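You operate a simulated robot arm through the tools that you are given. There is no shell and no other tool. Be economical: measure what you need, move in short steps, check, and stop when the job is done.

The job below is to be done with a simulated two-armed robot. You get a single attempt, and the scene is never put back.

Task
Pick up the pouch from the top of the roasting bench with one hand, pass it to the other hand and put it on the clear spot on the display table.

Only the result counts: the job must be done as asked and must still hold three seconds after the hand-in. Knocking over, shifting, dropping, spilling or breaking anything else fails it.

Robot
Two 6-joint arms with two-finger grippers on one trunk, on a base that drives. Base frame: it is fixed to the floor where the robot stands at the start and does not move with it; the origin is under the middle of the robot, x ahead of it, y to its left, z up. Lengths are in mm, angles in rad, forces in N, time in s.
The left shoulder is at the start at [70, 176, 1180], the right one opposite. With the tool pointing down near the work surface each hand reaches from about 460 to 800 mm from the robot's upright axis, wherever it stands, measured 20 degrees to its own side. Places, roughly: clear spot on the display table (20x23 cm) [-160, -1760, 760]. Payload 2.45 kg a hand.
The TCP of each hand is the grasp point between the finger pads, 26 mm short of the fingertips. In the tool frame z runs along the fingers and y along their closing line. The gripper opens to 96 mm. The gripper's body begins 69 mm behind the TCP.
Orientation is that of the tool frame in the base frame, as a unit quaternion [w, x, y, z]. With the fingers straight down and closing along the base's y, the tool's x points along the base's -x, its y along +y and its z along -z.

Tools
- The arms move only by the tool step_arm. It takes "left_rows", "right_rows" or both (then of equal length, played together; a hand with none holds still); each is a list that holds one entry, the list of rows, each a list of 7 numbers: the shift along the tool's x, y, z in mm, then the turn, a rotation vector about the tool's x, y, z in rad, then the finger opening in mm, from 0 to 96. In form: [[[x, y, z, rx, ry, rz, grip], ...]]. A call has 1 to 8 rows; each row is the pose to reach, as a shift and turn from the pose commanded when the call began, along the tool's axes at that moment. A row lasts 0.2 s, in which the tool goes at most 50 mm and 0.15 rad; a call with a longer step from one row to the next is refused whole, and so is a gripper value outside its range. Where a pose cannot be reached the arm comes as near as it can. A force on the tool above 40 N (or 10 N above the force at the start of the call, whichever is more), or a blocked arm, ends the call early, and 0.2 s more pass. Each finger halts on what it meets, pressing with about 32 N; the grip force reading is that of the motor and also rises with nothing between the fingers. The clock runs only during rows and for 0.2 s after the last one: add rows that repeat a pose to give the fingers time. It gives the time, the measured TCP pose, the force on the tool (base axes), the opening and the grip force at its end, in the units of the frame above (readings bear some noise), with the torque about the TCP (base axes, N m) and any sound that the robot's microphone picked up, and new pictures: "views" is both (left out), scene, wrist or none (wrist: the cameras of the hands that moved).
- Cameras (640 x 400 px; columns grow to the right, rows downward): "scene" is now at [136.9, -0.9, 1493.8]; the picture's right is [0.01, -1.00, 0.00], its down [-0.61, -0.01, -0.79] and it looks along [0.79, 0.01, -0.61] (base axes); focal length 293 px, centre (320, 200). "left" rides on the left gripper at [82, -3, -98] in its tool frame; the picture's right is [0.04, 1.00, 0.00], its down [-0.73, 0.03, -0.68] and it looks along [-0.68, 0.03, 0.73] (tool axes); focal length 256 px, centre (320, 200). "right" rides on the right gripper at [82, 3, -98] in its tool frame; the picture's right is [-0.04, 1.00, 0.00], its down [-0.73, -0.03, -0.68] and it looks along [-0.68, -0.03, 0.73] (tool axes); focal length 256 px, centre (320, 200). There is no depth. A picture from a camera that has moved, and an enlarged one, comes with that camera's place and axes in the base frame and with its lens.
- raise_lower(by): slides the trunk up (or, below 0, down) by that many mm; the arms and the scene camera ride with it, the base frame stays. It gives what a move gives, with no picture.
- steer(legs): drives the robot by 1 to 6 legs, each [ahead, left, turn to the left] in mm, mm and rad, along the robot's own axes; the way and the turn of a leg run together, so that a leg with both is an arc; at most 1500 mm and 3.142 rad a leg. The arms and the cameras ride along, it lands a little off, and it stops where it bumps. It gives what a move gives, and a new picture of the scene camera.
- head_to(pan, tilt): turns the head with the scene camera to pan (to the left, within 1.501 rad either way) and tilt (down, from -0.506 to 1.204), counted from straight ahead of the robot. It gives what a move gives, and a new picture of the scene camera.
- enlarge(camera, box): a new picture of the part [left, top, right, bottom] of that camera's present view, enlarged. No time passes.
- close_job(): hands the job in; it is judged then, once.

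Work in short steps. Places have to be worked out from the pictures, the camera data and where the tool is seen: move nearer, look again, correct. Check each grasp and each placing, and mend what went wrong. You have 120 turns and 260 pictures in all, those below and enlarged ones among them. Open the grippers and draw the arms clear of the work before you hand the job in, unless the task says otherwise; then end with one line.

The tools are called after "Request:" as a command line: name --argument value ..., lists and objects as JSON in quotes. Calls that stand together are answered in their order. step_arm: Moves the arms, as the interface text tells. Its arguments: {"type":"object","properties":{"left_rows":{"type":"array"},"right_rows":{"type":"array"},"views":{"type":"string","enum":["both","scene","wrist","none"]}},"required":[]} The other tools are called the same way: raise_lower (by) slides the trunk up or down; steer (legs) drives the base; head_to (pan, tilt) turns the head that bears the scene camera; enlarge (camera, box) takes an enlarged picture of a part of a camera's view; close_job () hands the job in.

At the start:

```text
time: 0.0
left_eef_pos: [554.4, 268.0, 1180.4]
left_orientation: [0.0, -0.001, 1.0, 0.0]
left_wrist_force: [0.1, 0.0, -0.5]
left_ft_torque: [0.02, -0.04, 0.0]
left_width: 96.2
left_grip_force: 0.1
right_eef_pos: [424.1, -191.9, 1150.7]
right_orientation: [0.0, 0.001, 1.0, -0.001]
right_wrist_force: [0.2, 0.4, -0.2]
right_ft_torque: [0.0, -0.01, -0.02]
right_width: 96.1
right_grip_force: 0.1
trunk travel left (down, up): [-665.0, 175.0]
robot x, y, heading: [-2.3, -1.6, 0.001]
head pan, tilt: [0.01, 0.66]
```

scene: 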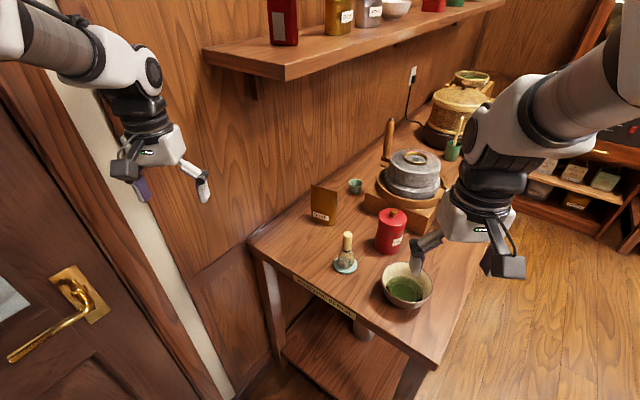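
right: 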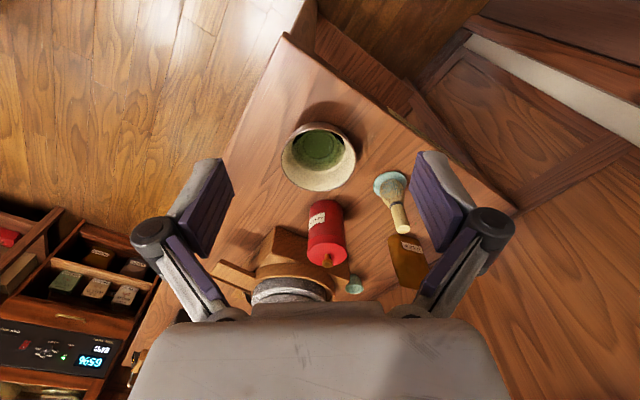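
left: 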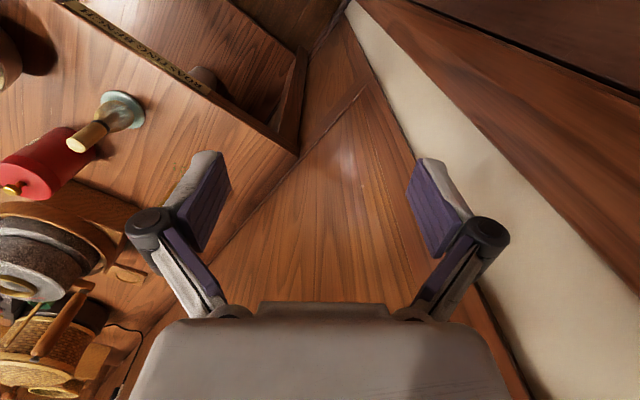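

The pouch looks like the brown labelled packet near (323,205) in the scene. I take a closer look at it and at the bench.

Request:
enlarge --camera "scene" --box '[260, 140, 460, 320]'

Request:
enlarge --camera "right" --box '[240, 100, 480, 310]'

```text
2.22 times, centred on (360, 230) of scene
camera zoom: at [136.9, -0.9, 1493.8], right [0.01, -1.0, 0.0], down [-0.61, -0.01, -0.79], along [0.79, 0.01, -0.61], focal length 652 px, centre (231, 133)
```

zoom: 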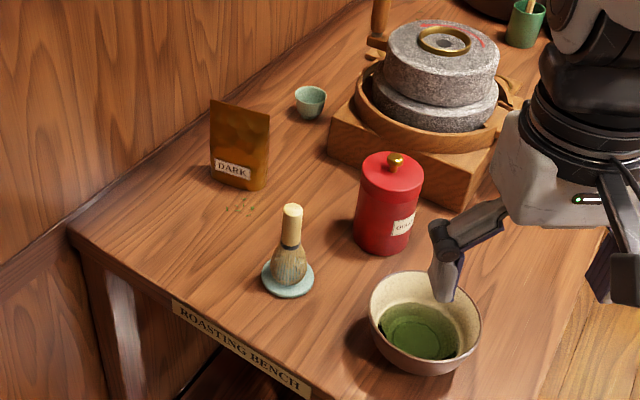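

```text
1.90 times, centred on (360, 205) of right
camera zoom: at [343.1, -188.2, 1248.5], right [0.04, 1.0, 0.0], down [0.73, -0.03, 0.68], along [0.68, -0.03, -0.73], focal length 488 px, centre (244, 190)
```

zoom: 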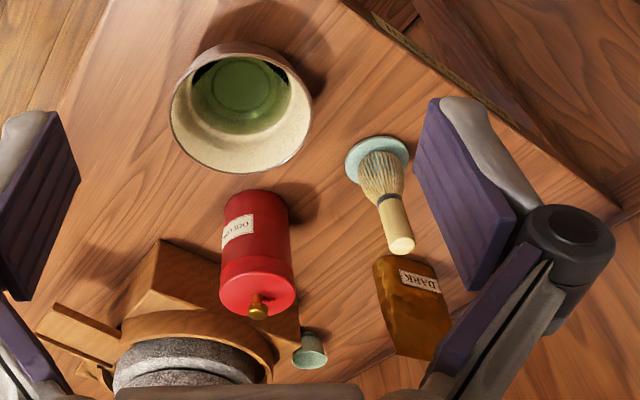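

Triangulating the two views puts the bench top at z≈863, with the pouch base running from about (822,-36) to (843,34) and its top near z≈1000. Next I look at the display table on the right, so I can plan the handover.

Request:
head_to --pan -1.5 --tilt 0.45

```text
time: 1.6
left_eef_pos: [555.8, 267.5, 1181.0]
left_orientation: [0.0, 0.0, 1.0, 0.0]
left_wrist_force: [0.5, -1.3, 0.4]
left_ft_torque: [0.03, -0.02, 0.0]
left_width: 95.9
left_grip_force: 0.0
right_eef_pos: [422.9, -190.9, 1150.2]
right_orientation: [0.0, 0.0, 1.0, -0.001]
right_wrist_force: [-0.4, 0.9, 0.4]
right_ft_torque: [0.0, 0.02, -0.01]
right_width: 96.0
right_grip_force: 0.1
trunk travel left (down, up): [-665.0, 175.0]
robot x, y, heading: [-3.2, 1.8, -0.001]
head pan, tilt: [-1.499, 0.45]
camera scene: at [57.2, -93.5, 1512.6], right [-1.0, -0.07, 0.0], down [-0.03, 0.43, -0.9], along [0.06, -0.9, -0.44], focal length 293 px, centre (320, 200)
```

scene: 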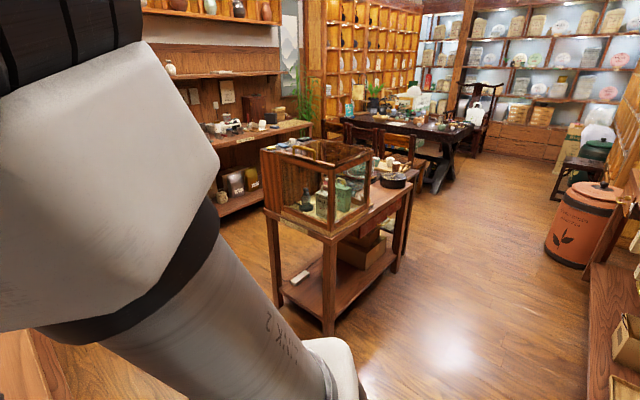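

Request:
enlarge --camera "scene" --box '[250, 120, 430, 240]'

```text
3.33 times, centred on (340, 180) of scene
camera zoom: at [57.2, -93.5, 1512.6], right [-1.0, -0.07, 0.0], down [-0.03, 0.43, -0.9], along [0.06, -0.9, -0.44], focal length 978 px, centre (253, 267)
```

zoom: 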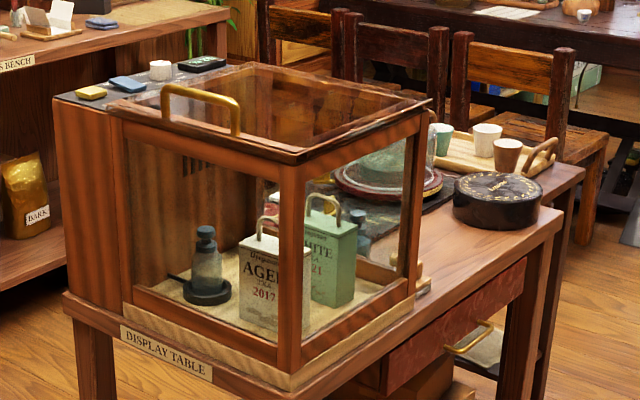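

The clear spot lies between the glass case and the black round box. My plan is to pick with the right hand tilted in the plane of the pouch, pass it to the left hand, and place from the drawer side. First I draw the left hand back from the wall.

Request:
step_arm --left_rows '[[[40, -20, 0, 0, 0, 0, 96], [80, -40, 0, 0, 0, 0, 96], [120, -60, 0, 0, 0, 0, 96], [150, -80, 0, 0, 0, 0, 96]]]' --views "none"

Request:
head_to --pan 0.0 --tilt 1.15

```text
time: 2.6
left_eef_pos: [433.6, 188.5, 1165.3]
left_orientation: [0.0, 0.0, 1.0, 0.001]
left_wrist_force: [-0.3, 0.1, 0.1]
left_ft_torque: [0.01, 0.01, 0.03]
left_width: 96.0
left_grip_force: 0.2
left hand out of reach, approached as far as the arm can: row 3, 4
right_eef_pos: [423.0, -193.5, 1150.0]
right_orientation: [0.0, 0.0, 1.0, 0.0]
right_wrist_force: [-0.3, 0.2, -0.6]
right_ft_torque: [0.03, -0.02, 0.01]
right_width: 96.1
right_grip_force: 0.0
trunk travel left (down, up): [-665.0, 175.0]
robot x, y, heading: [2.1, 2.2, -0.008]
head pan, tilt: [-1.499, 0.45]
```

```text
time: 4.2
left_eef_pos: [432.3, 189.6, 1164.5]
left_orientation: [-0.001, 0.0, 1.0, 0.001]
left_wrist_force: [0.4, 0.3, -0.1]
left_ft_torque: [0.05, 0.0, 0.0]
left_width: 96.2
left_grip_force: 0.0
right_eef_pos: [423.6, -191.4, 1150.3]
right_orientation: [0.0, 0.0, 1.0, -0.001]
right_wrist_force: [-0.4, -0.7, 0.4]
right_ft_torque: [0.06, -0.02, 0.02]
right_width: 96.0
right_grip_force: 0.1
trunk travel left (down, up): [-665.0, 175.0]
robot x, y, heading: [-0.6, -2.1, -0.001]
head pan, tilt: [0.0, 1.15]
camera scene: at [110.1, -2.1, 1457.4], right [0.0, -1.0, 0.0], down [-0.91, 0.0, -0.41], along [0.41, 0.0, -0.91], focal length 293 px, centre (320, 200)
```

scene: 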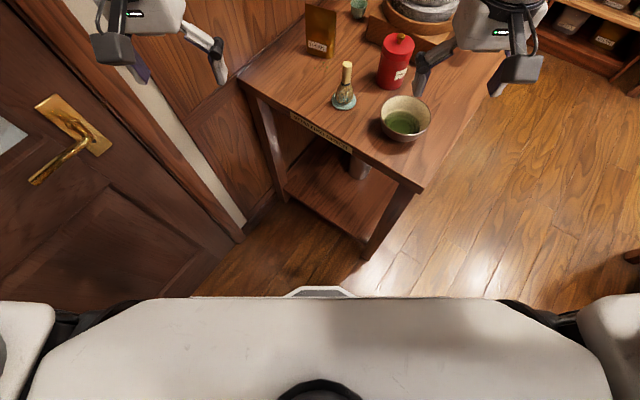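

The base front is near x≈290 and the bench end is about 460 mm from the robot's centre. Driving 80 mm forward with a left turn is safe.

Request:
steer --legs '[[80, 0, 0.3]]'

Request:
head_to --pan -0.2 --tilt 0.75

```text
time: 5.6
left_eef_pos: [433.0, 322.9, 1165.2]
left_orientation: [0.0, -0.153, 0.988, 0.0]
left_wrist_force: [0.0, 0.0, -0.1]
left_ft_torque: [-0.01, -0.03, 0.0]
left_width: 95.7
left_grip_force: 0.0
right_eef_pos: [539.8, -44.1, 1150.2]
right_orientation: [0.0, -0.152, 0.988, -0.001]
right_wrist_force: [-0.5, -0.5, 0.7]
right_ft_torque: [0.03, -0.03, 0.02]
right_width: 96.0
right_grip_force: 0.1
trunk travel left (down, up): [-665.0, 175.0]
robot x, y, heading: [78.1, 13.2, 0.314]
head pan, tilt: [0.0, 1.15]
camera scene: at [182.4, 42.3, 1457.5], right [0.3, -0.95, 0.0], down [-0.87, -0.27, -0.41], along [0.39, 0.12, -0.91], focal length 293 px, centre (320, 200)
```

scene: 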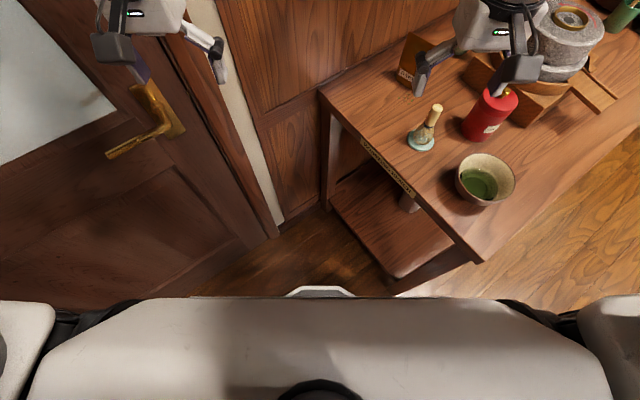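

```text
time: 6.5
left_eef_pos: [433.7, 322.6, 1164.5]
left_orientation: [0.001, -0.152, 0.988, -0.001]
left_wrist_force: [0.0, -0.4, 0.3]
left_ft_torque: [0.0, 0.03, 0.02]
left_width: 96.1
left_grip_force: 0.1
right_eef_pos: [540.3, -44.7, 1150.7]
right_orientation: [0.0, -0.152, 0.988, -0.001]
right_wrist_force: [-0.2, -0.5, 0.0]
right_ft_torque: [0.0, 0.01, -0.01]
right_width: 96.2
right_grip_force: 0.0
trunk travel left (down, up): [-665.0, 175.0]
robot x, y, heading: [79.1, 10.4, 0.303]
head pan, tilt: [-0.201, 0.75]
camera scene: at [208.9, 33.9, 1486.1], right [0.1, -0.99, 0.0], down [-0.68, -0.07, -0.73], along [0.73, 0.08, -0.68], focal length 293 px, centre (320, 200)
```

scene: 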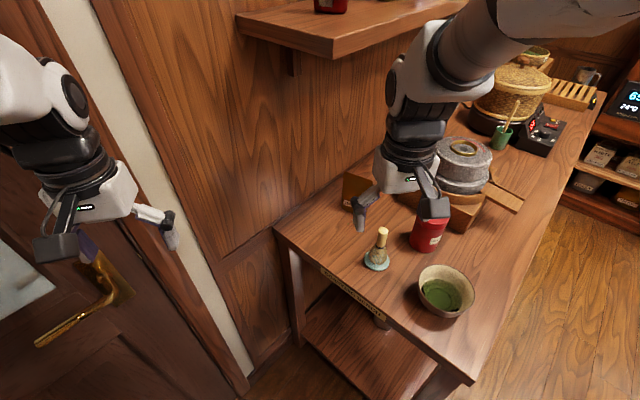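

The wall shelf's underside is at z≈1360 and overhangs the pouch, so the arm must stay low. I lower the trunk 130 mm, then yaw the right hand so that its fingers will close across the pouch's thickness.

Request:
raise_lower --by -130

Request:
step_arm --right_rows '[[[0, 0, 0, 0, 0, -0.142, 96], [0, 0, 0, 0, 0, -0.284, 96], [0, 0, 0, 0, 0, -0.426, 96], [0, 0, 0, 0, 0, -0.568, 96], [0, 0, 0, 0, 0, -0.71, 96], [0, 0, 0, 0, 0, -0.852, 96], [0, 0, 0, 0, 0, -0.99, 96]]]' --views "both"

```text
time: 8.0
left_eef_pos: [433.8, 322.5, 1035.8]
left_orientation: [0.0, -0.152, 0.988, 0.001]
left_wrist_force: [-0.1, -0.8, -0.1]
left_ft_torque: [-0.03, 0.0, 0.0]
left_width: 96.0
left_grip_force: 0.0
right_eef_pos: [540.5, -44.4, 1021.2]
right_orientation: [0.001, -0.152, 0.988, -0.001]
right_wrist_force: [-0.1, -0.3, -0.5]
right_ft_torque: [-0.02, 0.03, -0.03]
right_width: 96.0
right_grip_force: 0.0
trunk travel left (down, up): [-535.0, 305.0]
robot x, y, heading: [79.2, 8.5, 0.305]
head pan, tilt: [-0.201, 0.75]
```

```text
time: 9.6
left_eef_pos: [434.0, 322.3, 1036.5]
left_orientation: [0.0, -0.152, 0.988, 0.0]
left_wrist_force: [-0.6, -0.3, -0.9]
left_ft_torque: [0.0, 0.0, -0.01]
left_width: 96.2
left_grip_force: 0.1
right_eef_pos: [541.1, -42.8, 1020.5]
right_orientation: [0.0, -0.604, 0.797, 0.0]
right_wrist_force: [0.0, -0.2, -0.1]
right_ft_torque: [0.0, -0.02, 0.03]
right_width: 96.0
right_grip_force: 0.0
trunk travel left (down, up): [-535.0, 305.0]
robot x, y, heading: [77.1, 10.7, 0.307]
head pan, tilt: [-0.201, 0.75]
camera scene: at [208.9, 33.8, 1356.2], right [0.1, -0.99, 0.0], down [-0.68, -0.07, -0.73], along [0.73, 0.08, -0.68], focal length 293 px, centre (320, 200)
camera right: at [516.0, -121.1, 1118.6], right [-0.95, 0.31, 0.0], down [0.23, 0.7, 0.68], along [0.21, 0.64, -0.73], focal length 256 px, centre (320, 200)
```

scene: 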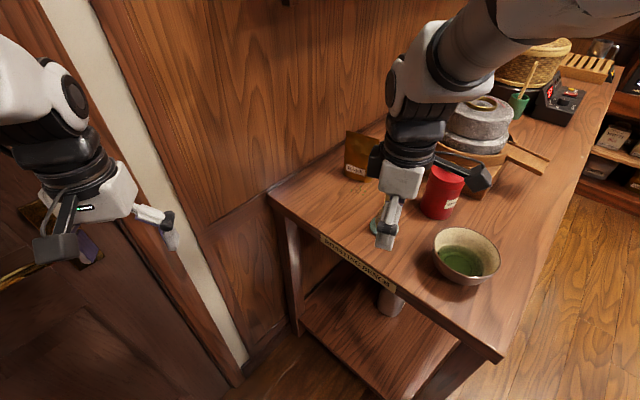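
right: 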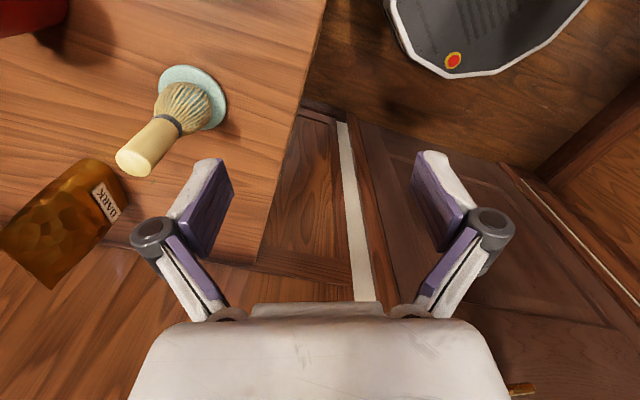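

The yaw now matches the pouch's width direction (0.27,0.96). I tilt the fingers 34° toward +u and raise the TCP a little.

Request:
step_arm --right_rows '[[[0, 0, -10, 0, -0.15, 0, 96], [0, 0, -20, 0, -0.3, 0, 96], [0, 0, -30, 0, -0.45, 0, 96], [0, 0, -35, 0, -0.6, 0, 96], [0, 0, -35, 0, -0.6, 0, 96]]]' --views "both"

```text
time: 10.8
left_eef_pos: [433.1, 323.6, 1034.2]
left_orientation: [0.0, -0.152, 0.988, -0.001]
left_wrist_force: [0.2, -0.8, 0.7]
left_ft_torque: [-0.03, 0.0, -0.02]
left_width: 95.8
left_grip_force: 0.0
right_eef_pos: [570.1, -27.0, 1024.9]
right_orientation: [0.235, -0.577, 0.762, 0.177]
right_wrist_force: [-0.1, 0.1, 0.8]
right_ft_torque: [-0.02, 0.01, 0.01]
right_width: 96.0
right_grip_force: 0.1
right hand out of reach, approached as far as the arm can: row 1, 2, 3, 4, 5
trunk travel left (down, up): [-535.0, 305.0]
robot x, y, heading: [77.1, 12.9, 0.303]
head pan, tilt: [-0.201, 0.75]
camera scene: at [208.6, 35.2, 1356.2], right [0.1, -0.99, 0.0], down [-0.68, -0.07, -0.73], along [0.73, 0.08, -0.68], focal length 293 px, centre (320, 200)
camera right: at [535.3, -144.3, 1059.4], right [-0.95, 0.3, 0.02], down [0.09, 0.21, 0.97], along [0.29, 0.93, -0.22], focal length 256 px, centre (320, 200)
```

scene: 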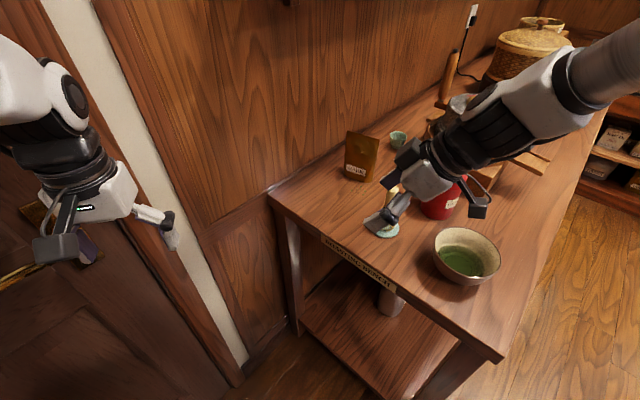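
right: 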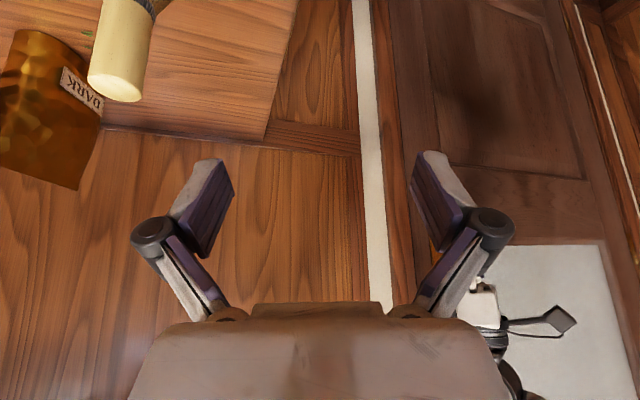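

The pose was a bit too close in for the arm, so it drifted slightly. I enlarge both views of the pouch to localise it accurately.

Request:
enlarge --camera "scene" --box '[320, 110, 480, 250]'

Request:
enlarge --camera "right" --box '[0, 0, 240, 220]'

```text
2.86 times, centred on (400, 180) of scene
camera zoom: at [208.6, 35.2, 1356.2], right [0.1, -0.99, 0.0], down [-0.68, -0.07, -0.73], along [0.73, 0.08, -0.68], focal length 838 px, centre (91, 257)
```

zoom: 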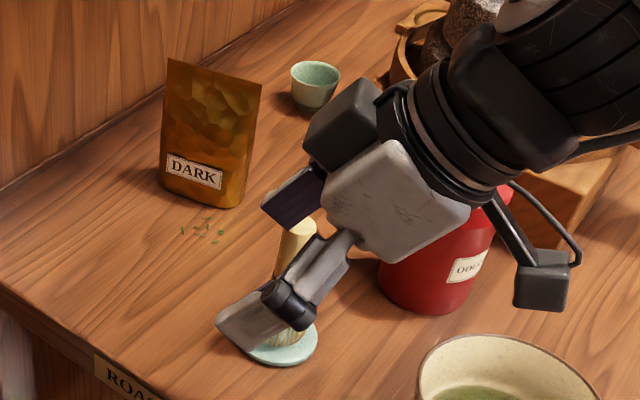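

```text
1.82 times, centred on (120, 110) of right
camera zoom: at [535.3, -144.3, 1059.4], right [-0.95, 0.3, 0.02], down [0.09, 0.21, 0.97], along [0.29, 0.93, -0.22], focal length 465 px, centre (684, 364)
```

zoom: 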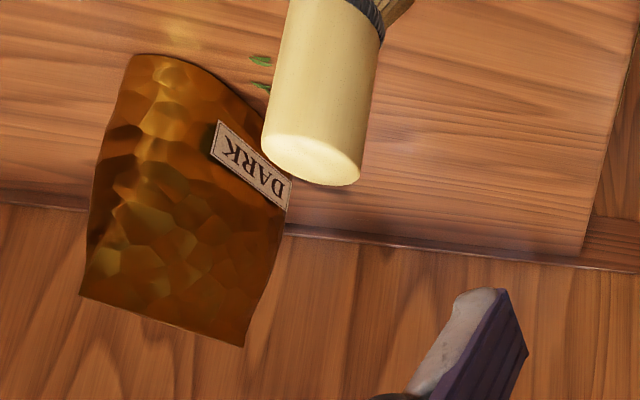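

The pouch's top edge runs from (842,-41) to (876,39) at z≈979, with direction u≈(0.38,0.93). It tapers from about 55 mm thick at the base to thin at the top. I move halfway there with a small yaw correction.

Request:
step_arm --right_rows '[[[-7, -43, 1, 0.02, 0, 0.03, 96], [-14, -87, 1, 0.04, 0, 0.06, 96], [-20, -130, 2, 0.062, 0, 0.091, 96], [-20, -130, 2, 0.062, 0, 0.091, 96]]]' --views "both"

```text
time: 11.8
left_eef_pos: [434.0, 322.1, 1035.5]
left_orientation: [0.0, -0.152, 0.988, 0.0]
left_wrist_force: [-0.5, 0.6, 0.0]
left_ft_torque: [0.0, -0.03, 0.03]
left_width: 95.8
left_grip_force: 0.0
right_eef_pos: [701.0, -48.4, 1035.3]
right_orientation: [0.245, -0.533, 0.793, 0.164]
right_wrist_force: [0.7, -0.3, -0.1]
right_ft_torque: [-0.02, -0.02, -0.04]
right_width: 95.9
right_grip_force: 0.0
trunk travel left (down, up): [-535.0, 305.0]
robot x, y, heading: [77.7, 14.5, 0.308]
head pan, tilt: [-0.201, 0.75]
camera scene: at [208.0, 33.9, 1356.3], right [0.1, -0.99, 0.0], down [-0.68, -0.07, -0.73], along [0.73, 0.08, -0.68], focal length 293 px, centre (320, 200)
camera right: at [652.4, -160.0, 1069.7], right [-0.91, 0.41, 0.02], down [0.11, 0.2, 0.97], along [0.39, 0.89, -0.22], focal length 256 px, centre (320, 200)
```

scene: 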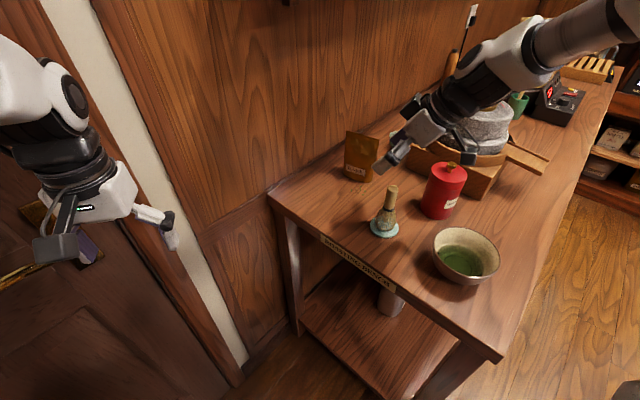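
right: 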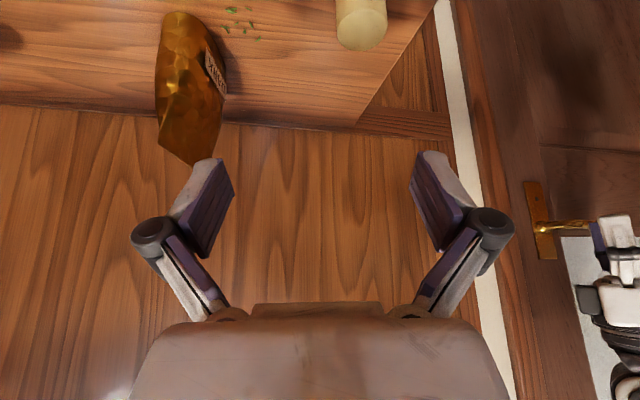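

The predicted corner matches the picture to within a pixel. I move sideways until the fingers straddle the pouch plane, staying above it.

Request:
step_arm --right_rows '[[[-7, -43, 0, 0, 0, 0, 96], [-14, -87, 4, 0, 0, 0, 96], [-20.7, -128, 12, 0, 0, 0, 96], [-20.7, -128, 12, 0, 0, 0, 96]]]' --views "both"

```text
time: 12.8
left_eef_pos: [433.4, 322.3, 1035.1]
left_orientation: [0.0, -0.151, 0.988, 0.001]
left_wrist_force: [-1.4, 0.1, 0.8]
left_ft_torque: [-0.02, -0.03, -0.01]
left_width: 95.9
left_grip_force: 0.0
right_eef_pos: [829.5, -73.7, 1037.8]
right_orientation: [0.245, -0.534, 0.793, 0.164]
right_wrist_force: [-1.1, 0.0, 0.4]
right_ft_torque: [0.0, 0.02, 0.03]
right_width: 95.7
right_grip_force: 0.0
trunk travel left (down, up): [-535.0, 305.0]
robot x, y, heading: [78.7, 11.5, 0.306]
head pan, tilt: [-0.201, 0.75]
camera scene: at [207.8, 33.6, 1356.3], right [0.1, -0.99, 0.0], down [-0.68, -0.07, -0.73], along [0.73, 0.08, -0.68], focal length 293 px, centre (320, 200)
camera right: at [780.3, -186.1, 1072.1], right [-0.91, 0.41, 0.02], down [0.11, 0.2, 0.97], along [0.39, 0.89, -0.22], focal length 256 px, centre (320, 200)
```

scene: 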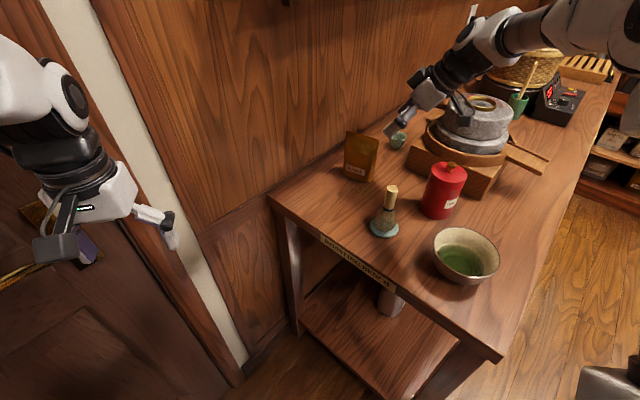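
right: 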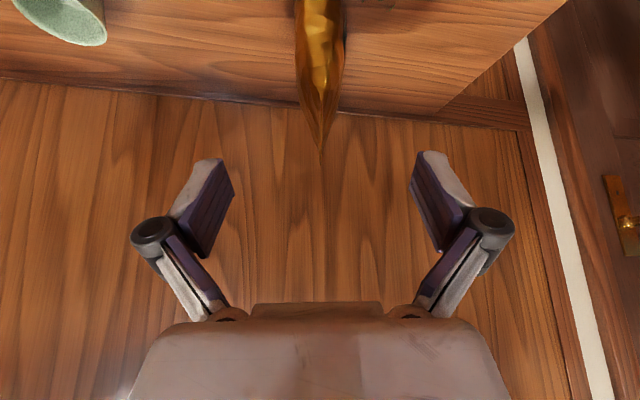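

The pouch is edge-on and centred between the fingers. I advance 92 mm along the tool axis.

Request:
step_arm --right_rows '[[[0.5, 0, 30, 0, 0, 0, 96], [1, 0, 60, 0, 0, 0, 96], [1.8, 0.5, 92, 0, 0, 0, 96], [1.8, 0.5, 92, 0, 0, 0, 96]]]' --views "both"

```text
time: 13.8
left_eef_pos: [433.5, 322.7, 1034.8]
left_orientation: [0.0, -0.152, 0.988, 0.0]
left_wrist_force: [-0.2, -0.2, -0.5]
left_ft_torque: [0.02, -0.02, -0.02]
left_width: 95.8
left_grip_force: 0.2
right_eef_pos: [846.2, -26.5, 959.5]
right_orientation: [0.246, -0.533, 0.792, 0.165]
right_wrist_force: [-1.5, -0.1, -0.1]
right_ft_torque: [0.0, -0.03, 0.0]
right_width: 95.8
right_grip_force: 0.0
trunk travel left (down, up): [-535.0, 305.0]
robot x, y, heading: [79.5, 12.9, 0.306]
head pan, tilt: [-0.201, 0.75]
camera scene: at [208.3, 33.3, 1356.3], right [0.1, -0.99, 0.0], down [-0.68, -0.07, -0.73], along [0.73, 0.08, -0.68], focal length 293 px, centre (320, 200)
camera right: at [799.2, -139.0, 994.6], right [-0.91, 0.41, 0.02], down [0.11, 0.2, 0.97], along [0.39, 0.89, -0.22], focal length 256 px, centre (320, 200)
```

scene: 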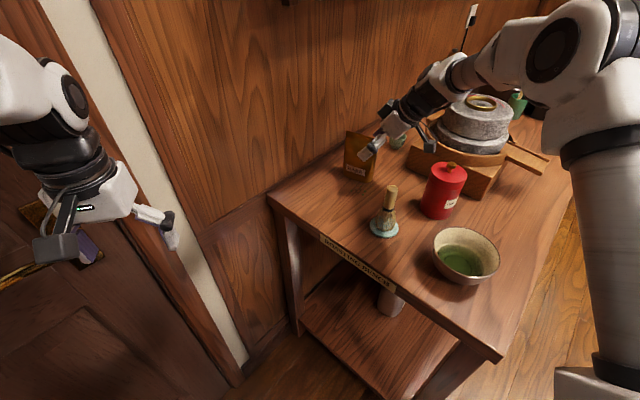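
right: 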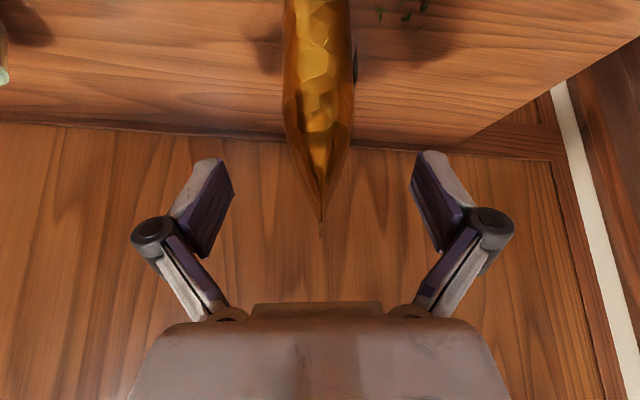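

The fingers straddle the pouch as planned, so I close them.

Request:
step_arm --right_rows '[[[0, 0, 0, 0, 0, 0, 60], [0, 0, 0, 0, 0, 0, 30], [0, 0, 0, 0, 0, 0, 0], [0, 0, 0, 0, 0, 0, 0], [0, 0, 0, 0, 0, 0, 0]]]' --views "wrist"

```text
time: 15.0
left_eef_pos: [433.0, 322.0, 1034.8]
left_orientation: [0.001, -0.152, 0.988, 0.0]
left_wrist_force: [0.2, -0.5, -0.2]
left_ft_torque: [0.0, 0.0, 0.0]
left_width: 95.9
left_grip_force: 0.1
right_eef_pos: [848.6, -27.1, 961.0]
right_orientation: [0.244, -0.534, 0.793, 0.164]
right_wrist_force: [0.1, 0.1, 1.1]
right_ft_torque: [0.09, -0.02, 0.03]
right_width: 23.9
right_grip_force: 32.1
trunk travel left (down, up): [-535.0, 305.0]
robot x, y, heading: [75.5, 12.3, 0.306]
head pan, tilt: [-0.201, 0.75]
camera right: at [799.5, -138.6, 994.7], right [-0.91, 0.41, 0.02], down [0.11, 0.2, 0.97], along [0.39, 0.89, -0.22], focal length 256 px, centre (320, 200)
```

right: 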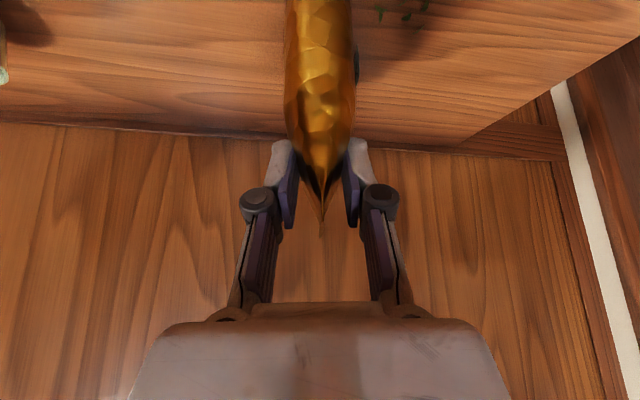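

It grips at 24 mm. I lift 20 mm, then 50 mm, straight up and check for slip.

Request:
step_arm --right_rows '[[[-5.6, 0, -8.3, 0, 0, 0, 0], [-11, 0, -16.5, 0, 0, 0, 0], [-20, 0, -29, 0, 0, 0, 0], [-28, 0, -41.3, 0, 0, 0, 0], [-28, 0, -41.3, 0, 0, 0, 0]]]' --views "both"

```text
time: 16.2
left_eef_pos: [434.1, 322.6, 1034.4]
left_orientation: [-0.001, -0.152, 0.988, 0.0]
left_wrist_force: [0.9, -0.6, 0.2]
left_ft_torque: [-0.01, 0.03, 0.01]
left_width: 95.9
left_grip_force: 0.0
right_eef_pos: [848.0, -27.7, 1008.7]
right_orientation: [0.244, -0.533, 0.793, 0.165]
right_wrist_force: [-0.2, -0.2, -0.7]
right_ft_torque: [-0.06, 0.0, -0.01]
right_width: 23.9
right_grip_force: 32.0
trunk travel left (down, up): [-535.0, 305.0]
robot x, y, heading: [78.4, 13.4, 0.301]
head pan, tilt: [-0.201, 0.75]
camera scene: at [209.6, 33.8, 1356.1], right [0.1, -0.99, 0.0], down [-0.68, -0.07, -0.73], along [0.73, 0.08, -0.68], focal length 293 px, centre (320, 200)
camera right: at [799.4, -139.3, 1043.6], right [-0.91, 0.41, 0.02], down [0.11, 0.2, 0.97], along [0.39, 0.89, -0.22], focal length 256 px, centre (320, 200)
```

scene: 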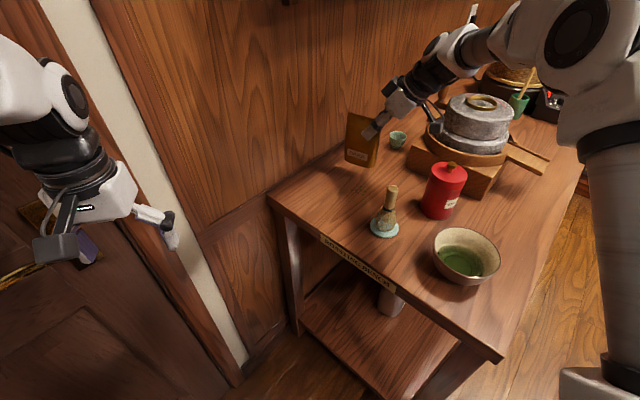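
right: 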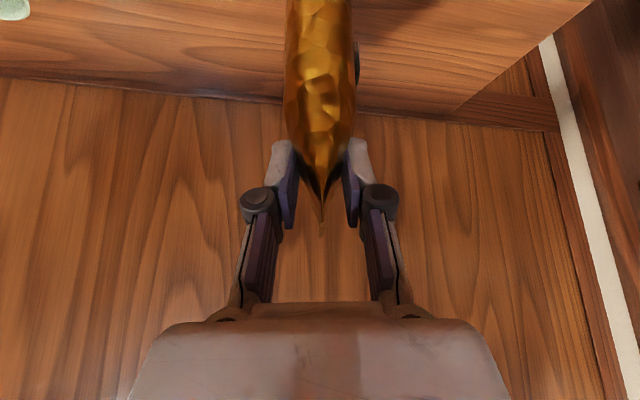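

It is firmly held with no slip. I raise it another 100 mm so the pouch's base clears the whisk; the wrist top stays near 1300, below the shelf.

Request:
step_arm --right_rows '[[[-14, 0, -20.6, 0, 0, 0, 0], [-28, 0, -41.3, 0, 0, 0, 0], [-42, 0, -62, 0, 0, 0, 0], [-56, 0, -82.6, 0, 0, 0, 0], [-56, 0, -82.6, 0, 0, 0, 0]]]' --views "scene"

```text
time: 17.4
left_eef_pos: [434.1, 323.1, 1034.4]
left_orientation: [-0.001, -0.152, 0.988, -0.001]
left_wrist_force: [-0.4, -0.7, 0.8]
left_ft_torque: [-0.01, 0.0, -0.02]
left_width: 95.9
left_grip_force: 0.1
right_eef_pos: [847.0, -27.6, 1107.3]
right_orientation: [0.245, -0.534, 0.793, 0.164]
right_wrist_force: [0.3, 0.5, -1.4]
right_ft_torque: [-0.01, 0.01, 0.01]
right_width: 22.6
right_grip_force: 32.2
trunk travel left (down, up): [-535.0, 305.0]
robot x, y, heading: [78.8, 12.0, 0.307]
head pan, tilt: [-0.201, 0.75]
camera scene: at [209.6, 33.7, 1356.1], right [0.1, -0.99, 0.0], down [-0.68, -0.07, -0.73], along [0.73, 0.08, -0.68], focal length 293 px, centre (320, 200)
```

scene: 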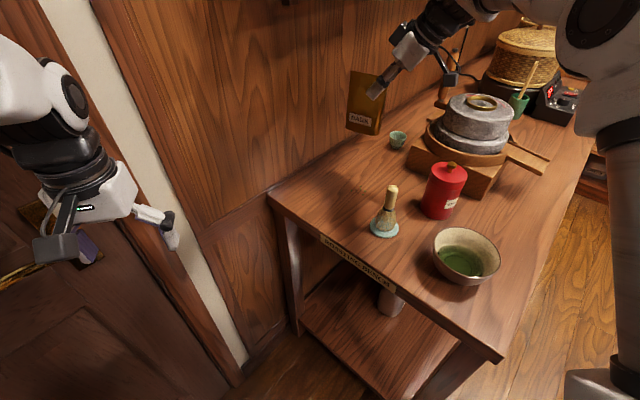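

The opening shrank from 23.9 to 22.6, which may be a slight slip, so I check closely.

Request:
step_arm --right_rows '[[[0, 0, 0, 0, 0, 0, 0], [0, 0, 0, 0, 0, 0, 0]]]' --views "wrist"

Request:
enlarge --camera "scene" --box '[320, 20, 480, 150]'

```text
time: 18.0
left_eef_pos: [434.6, 322.8, 1033.8]
left_orientation: [-0.001, -0.152, 0.988, 0.0]
left_wrist_force: [-0.5, -0.3, 0.7]
left_ft_torque: [0.0, 0.01, 0.0]
left_width: 95.8
left_grip_force: 0.2
right_eef_pos: [846.0, -26.5, 1109.5]
right_orientation: [0.244, -0.534, 0.793, 0.165]
right_wrist_force: [-0.8, 0.4, -0.4]
right_ft_torque: [-0.02, 0.03, 0.0]
right_width: 22.9
right_grip_force: 32.1
trunk travel left (down, up): [-535.0, 305.0]
robot x, y, heading: [83.0, 10.5, 0.307]
head pan, tilt: [-0.201, 0.75]
camera right: at [798.2, -139.1, 1143.3], right [-0.91, 0.41, 0.02], down [0.11, 0.2, 0.97], along [0.39, 0.89, -0.22], focal length 256 px, centre (320, 200)
```

right: 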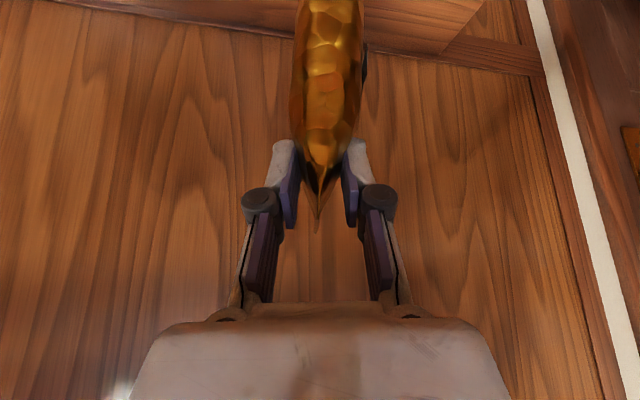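

```text
3.08 times, centred on (400, 85) of scene
camera zoom: at [209.3, 33.8, 1356.2], right [0.1, -0.99, 0.0], down [-0.68, -0.07, -0.73], along [0.73, 0.08, -0.68], focal length 902 px, centre (74, 554)
```

zoom: 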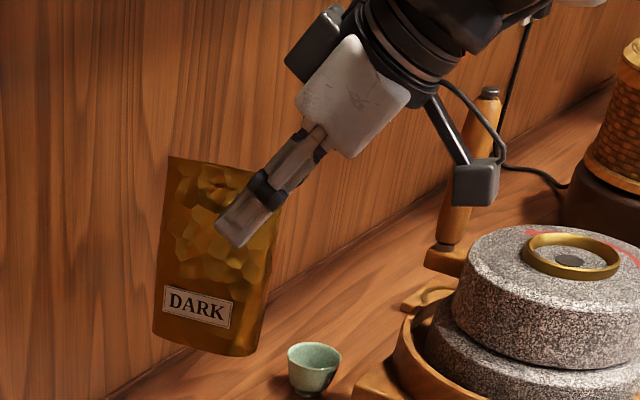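

It only rocked slightly and the grip holds at about 23 mm. I raise the trunk 20 mm for whisk clearance and drive back-left, off the bench and away from the shelf.

Request:
raise_lower --by 20

Request:
steer --legs '[[-137, 65, 0], [-160, 75, 0]]'

```text
time: 18.7
left_eef_pos: [433.9, 322.5, 1054.9]
left_orientation: [-0.001, -0.152, 0.988, 0.0]
left_wrist_force: [-0.5, -0.9, -0.1]
left_ft_torque: [-0.02, -0.01, 0.01]
left_width: 95.9
left_grip_force: 0.0
right_eef_pos: [846.7, -27.1, 1128.3]
right_orientation: [0.244, -0.534, 0.793, 0.165]
right_wrist_force: [0.3, 0.0, -2.0]
right_ft_torque: [0.02, -0.02, -0.01]
right_width: 22.5
right_grip_force: 31.8
trunk travel left (down, up): [-555.0, 285.0]
robot x, y, heading: [80.8, 13.6, 0.307]
head pan, tilt: [-0.201, 0.75]
```

```text
time: 21.3
left_eef_pos: [172.7, 358.0, 1054.1]
left_orientation: [-0.001, -0.111, 0.994, -0.001]
left_wrist_force: [0.9, 0.1, -0.1]
left_ft_torque: [-0.01, 0.04, 0.03]
left_width: 96.1
left_grip_force: 0.0
right_eef_pos: [555.5, -24.8, 1127.4]
right_orientation: [0.25, -0.501, 0.814, 0.155]
right_wrist_force: [0.0, 1.0, -1.5]
right_ft_torque: [-0.02, 0.03, 0.04]
right_width: 22.7
right_grip_force: 32.4
trunk travel left (down, up): [-555.0, 285.0]
robot x, y, heading: [-207.6, 75.4, 0.222]
head pan, tilt: [-0.201, 0.75]
stopped in leg 2: the robot was blocked; the commanded pose is now the measured one
camera scene: at [-73.6, 89.5, 1375.8], right [0.02, -1.0, 0.0], down [-0.68, -0.02, -0.73], along [0.73, 0.02, -0.68], focal length 293 px, centre (320, 200)
```

scene: 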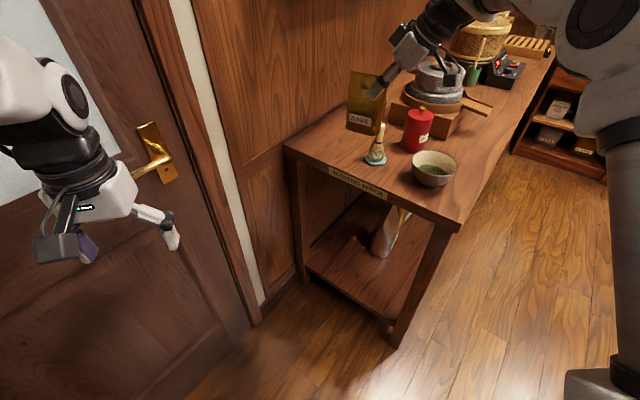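

The base bumped something behind or on the left. I look around before moving on.

Request:
head_to --pan 1.5 --tilt 0.8

Request:
head_to --pan -1.5 --tilt 0.6

```text
time: 23.0
left_eef_pos: [170.9, 356.2, 1055.1]
left_orientation: [0.0, -0.11, 0.994, -0.001]
left_wrist_force: [1.3, 1.3, 0.3]
left_ft_torque: [0.01, -0.01, 0.01]
left_width: 95.7
left_grip_force: 0.0
right_eef_pos: [553.8, -25.4, 1128.6]
right_orientation: [0.252, -0.5, 0.814, 0.154]
right_wrist_force: [0.6, -0.3, -0.3]
right_ft_torque: [-0.03, 0.02, 0.03]
right_width: 22.5
right_grip_force: 32.3
trunk travel left (down, up): [-555.0, 285.0]
robot x, y, heading: [-204.6, 81.1, 0.22]
head pan, tilt: [1.499, 0.799]
camera scene: at [-171.5, 166.2, 1372.2], right [0.99, 0.15, 0.0], down [0.11, -0.71, -0.7], along [-0.1, 0.69, -0.72], focal length 293 px, centre (320, 200)
```

scene: 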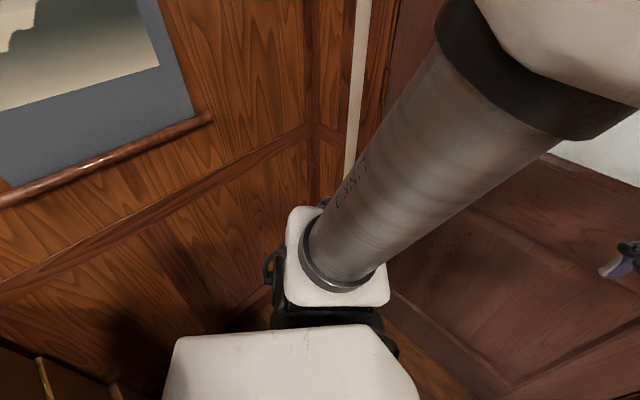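

```text
time: 25.6
left_eef_pos: [171.3, 357.7, 1054.5]
left_orientation: [0.0, -0.11, 0.994, 0.0]
left_wrist_force: [-0.6, -0.1, 0.2]
left_ft_torque: [-0.03, 0.0, 0.02]
left_width: 96.1
left_grip_force: 0.1
right_eef_pos: [553.3, -25.0, 1129.2]
right_orientation: [0.251, -0.501, 0.814, 0.154]
right_wrist_force: [-0.2, 0.1, -1.3]
right_ft_torque: [-0.04, 0.0, 0.02]
right_width: 22.6
right_grip_force: 32.1
trunk travel left (down, up): [-555.0, 285.0]
robot x, y, heading: [-210.3, 76.1, 0.222]
head pan, tilt: [-1.499, 0.6]
camera scene: at [-133.8, 1.9, 1389.1], right [-0.96, -0.29, 0.0], down [-0.16, 0.54, -0.82], along [0.24, -0.79, -0.57], focal length 293 px, centre (320, 200)
```

scene: 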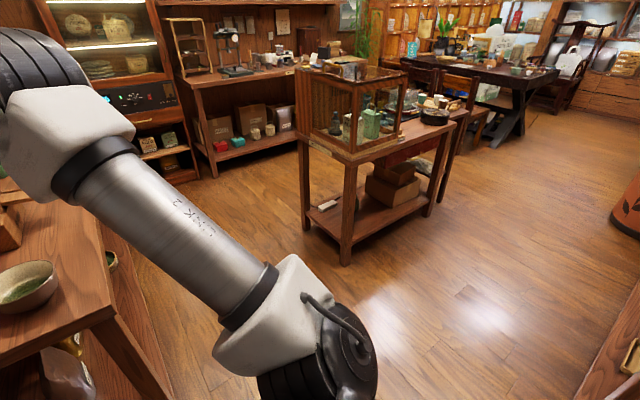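

The robot's rear touched the corner wall and nothing else seems affected. I drive right into the open floor; the pouch's base, at z≈1025, passes well above the bowl.

Request:
steer --legs '[[-60, -420, 0], [-100, -100, 0]]'

Request:
head_to --pan 0.0 --tilt 0.6

```text
time: 29.2
left_eef_pos: [128.7, -185.4, 1055.0]
left_orientation: [0.0, -0.11, 0.994, 0.0]
left_wrist_force: [-0.6, -0.2, 0.2]
left_ft_torque: [-0.02, 0.0, -0.01]
left_width: 96.2
left_grip_force: 0.1
right_eef_pos: [510.2, -568.6, 1128.5]
right_orientation: [0.251, -0.501, 0.814, 0.155]
right_wrist_force: [-0.9, 1.0, -0.5]
right_ft_torque: [-0.02, 0.03, 0.0]
right_width: 22.4
right_grip_force: 32.3
trunk travel left (down, up): [-555.0, 285.0]
robot x, y, heading: [-253.3, -468.2, 0.218]
head pan, tilt: [-1.499, 0.6]
camera scene: at [-176.4, -540.5, 1389.1], right [-0.96, -0.29, 0.0], down [-0.16, 0.54, -0.83], along [0.24, -0.79, -0.56], focal length 293 px, centre (320, 200)
```

scene: 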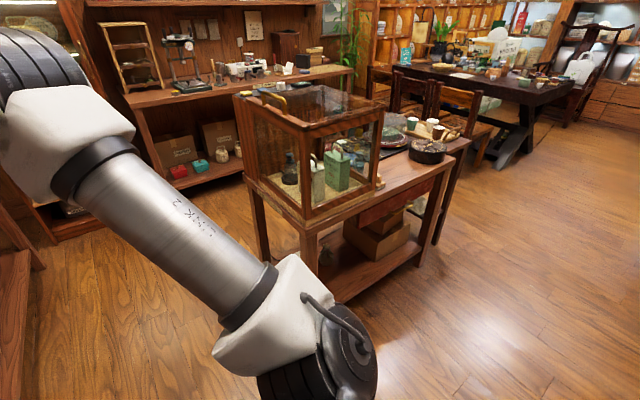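

```text
time: 30.8
left_eef_pos: [128.8, -186.4, 1054.8]
left_orientation: [0.0, -0.109, 0.994, 0.0]
left_wrist_force: [0.8, 0.6, -0.3]
left_ft_torque: [-0.02, 0.0, 0.01]
left_width: 95.8
left_grip_force: 0.1
right_eef_pos: [510.8, -569.6, 1128.8]
right_orientation: [0.252, -0.5, 0.814, 0.154]
right_wrist_force: [0.5, -0.3, -0.8]
right_ft_torque: [-0.06, 0.02, -0.05]
right_width: 22.1
right_grip_force: 32.5
trunk travel left (down, up): [-555.0, 285.0]
robot x, y, heading: [-250.3, -466.0, 0.22]
head pan, tilt: [0.0, 0.6]
camera scene: at [-115.9, -437.2, 1389.1], right [0.22, -0.98, 0.0], down [-0.55, -0.12, -0.82], along [0.81, 0.18, -0.57], focal length 293 px, centre (320, 200)
```

scene: 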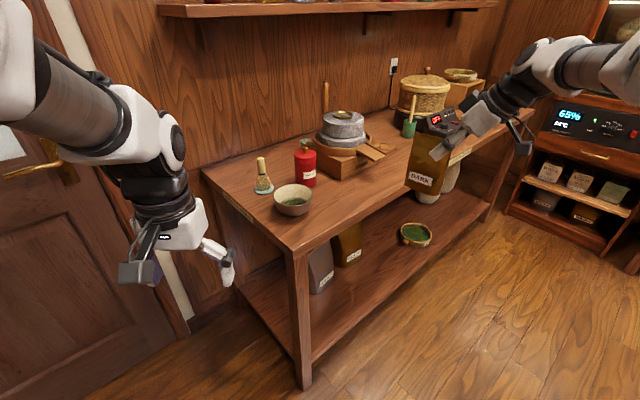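

Nothing on the bench was disturbed. I bring the right hand in front of the robot and yaw it 40°, so that the pouch's width lies across the robot for the handover.

Request:
step_arm --right_rows '[[[-7.6, 33.5, 5.2, -0.049, 0, -0.072, 0], [-15.2, 67, 10.3, -0.099, 0, -0.145, 0], [-22.8, 100.5, 15.5, -0.148, 0, -0.217, 0], [-30.4, 134, 20.7, -0.197, 0, -0.289, 0], [-38, 167.4, 25.8, -0.246, 0, -0.361, 0], [-45.5, 201, 31, -0.296, 0, -0.434, 0], [-53.1, 234.4, 36.1, -0.345, 0, -0.506, 0], [-60.7, 267.9, 41.3, -0.394, 0, -0.578, 0]]]' --views "both"

```text
time: 32.6
left_eef_pos: [128.2, -184.5, 1054.9]
left_orientation: [0.0, -0.109, 0.994, -0.001]
left_wrist_force: [-0.2, 0.4, -0.6]
left_ft_torque: [-0.04, -0.01, 0.01]
left_width: 96.0
left_grip_force: 0.0
right_eef_pos: [303.1, -380.5, 1128.3]
right_orientation: [-0.183, 0.749, -0.594, -0.23]
right_wrist_force: [-0.7, -0.3, -0.3]
right_ft_torque: [-0.05, -0.03, 0.0]
right_width: 22.3
right_grip_force: 32.1
trunk travel left (down, up): [-555.0, 285.0]
robot x, y, heading: [-254.5, -464.6, 0.217]
head pan, tilt: [0.0, 0.6]
camera scene: at [-117.0, -435.4, 1389.1], right [0.22, -0.98, 0.0], down [-0.55, -0.12, -0.83], along [0.81, 0.18, -0.56], focal length 293 px, centre (320, 200)
camera right: at [329.1, -500.6, 1163.6], right [-0.98, -0.2, 0.02], down [-0.02, 0.23, 0.97], along [-0.2, 0.95, -0.23], focal length 256 px, centre (320, 200)
```

scene: 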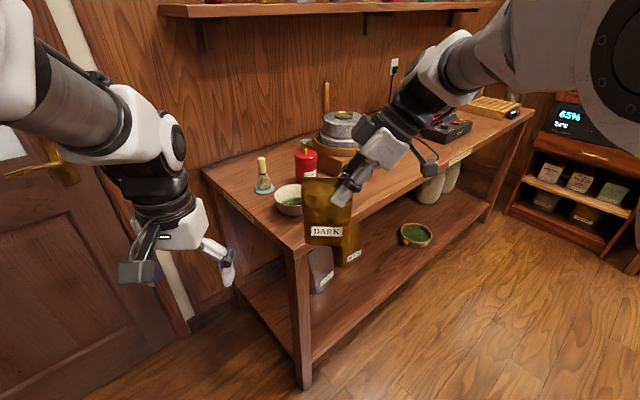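
right: 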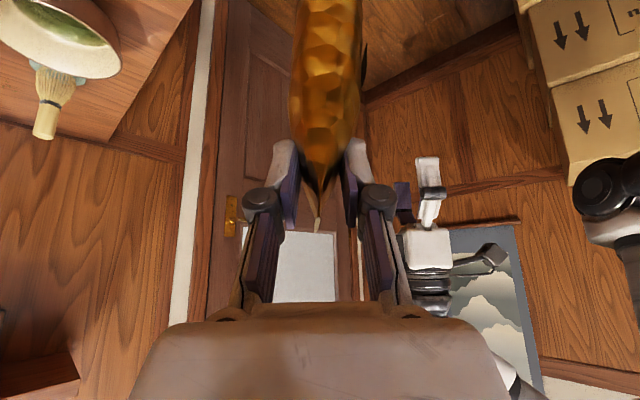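

I enlarge the scene to measure exactly how the pouch hangs in the grip.

Request:
enlarge --camera "scene" --box '[270, 130, 430, 260]'

```text
3.08 times, centred on (350, 195) of scene
camera zoom: at [-117.0, -435.4, 1389.1], right [0.22, -0.98, 0.0], down [-0.55, -0.12, -0.83], along [0.81, 0.18, -0.56], focal length 902 px, centre (228, 215)
```

zoom: 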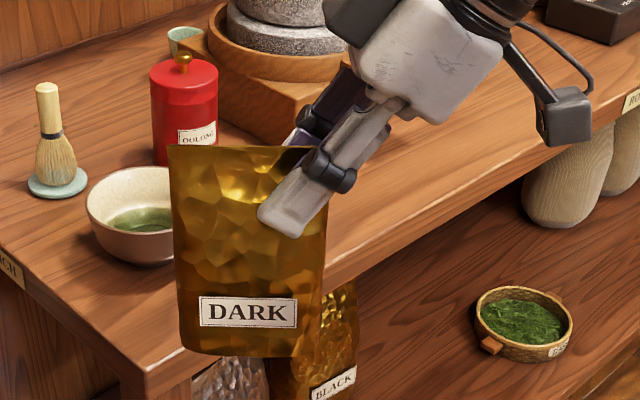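

The pouch hangs straight: its top edge is at z≈1149, extending 69 mm from the right TCP along u=(-0.228,0.974). I now yaw the left hand 90° and raise it, well clear of the pouch.

Request:
step_arm --left_rows '[[[-8.6, -2.6, -15.6, 0, 0, 0.148, 96], [-17.2, -5, -31, 0, 0, 0.296, 96], [-26, -7.7, -47, 0, 0, 0.444, 96], [-34.5, -10, -62.5, 0, 0, 0.592, 96], [-43, -13, -78, 0, 0, 0.74, 96], [-52, -15.5, -94, 0, 0, 0.888, 96], [-60.5, -18, -110, 0, 0, 1.036, 96], [-69, -20.5, -125, 0, 0, 1.184, 96]]]' --views "scene"

```text
time: 34.4
left_eef_pos: [200.4, -191.3, 1179.3]
left_orientation: [0.0, 0.464, 0.886, 0.0]
left_wrist_force: [-0.1, 0.0, -0.1]
left_ft_torque: [0.0, 0.0, -0.03]
left_width: 95.9
left_grip_force: 0.1
right_eef_pos: [304.1, -383.0, 1127.1]
right_orientation: [-0.183, 0.748, -0.595, -0.23]
right_wrist_force: [-0.2, -0.2, -0.6]
right_ft_torque: [-0.04, -0.01, 0.03]
right_width: 22.2
right_grip_force: 32.5
trunk travel left (down, up): [-555.0, 285.0]
robot x, y, heading: [-254.4, -466.5, 0.218]
head pan, tilt: [0.0, 0.6]
camera scene: at [-115.7, -437.0, 1389.0], right [0.22, -0.98, 0.0], down [-0.55, -0.12, -0.82], along [0.8, 0.18, -0.57], focal length 293 px, centre (320, 200)
```

scene: 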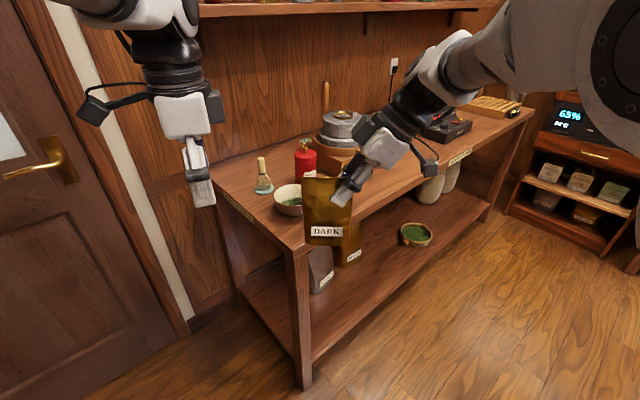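

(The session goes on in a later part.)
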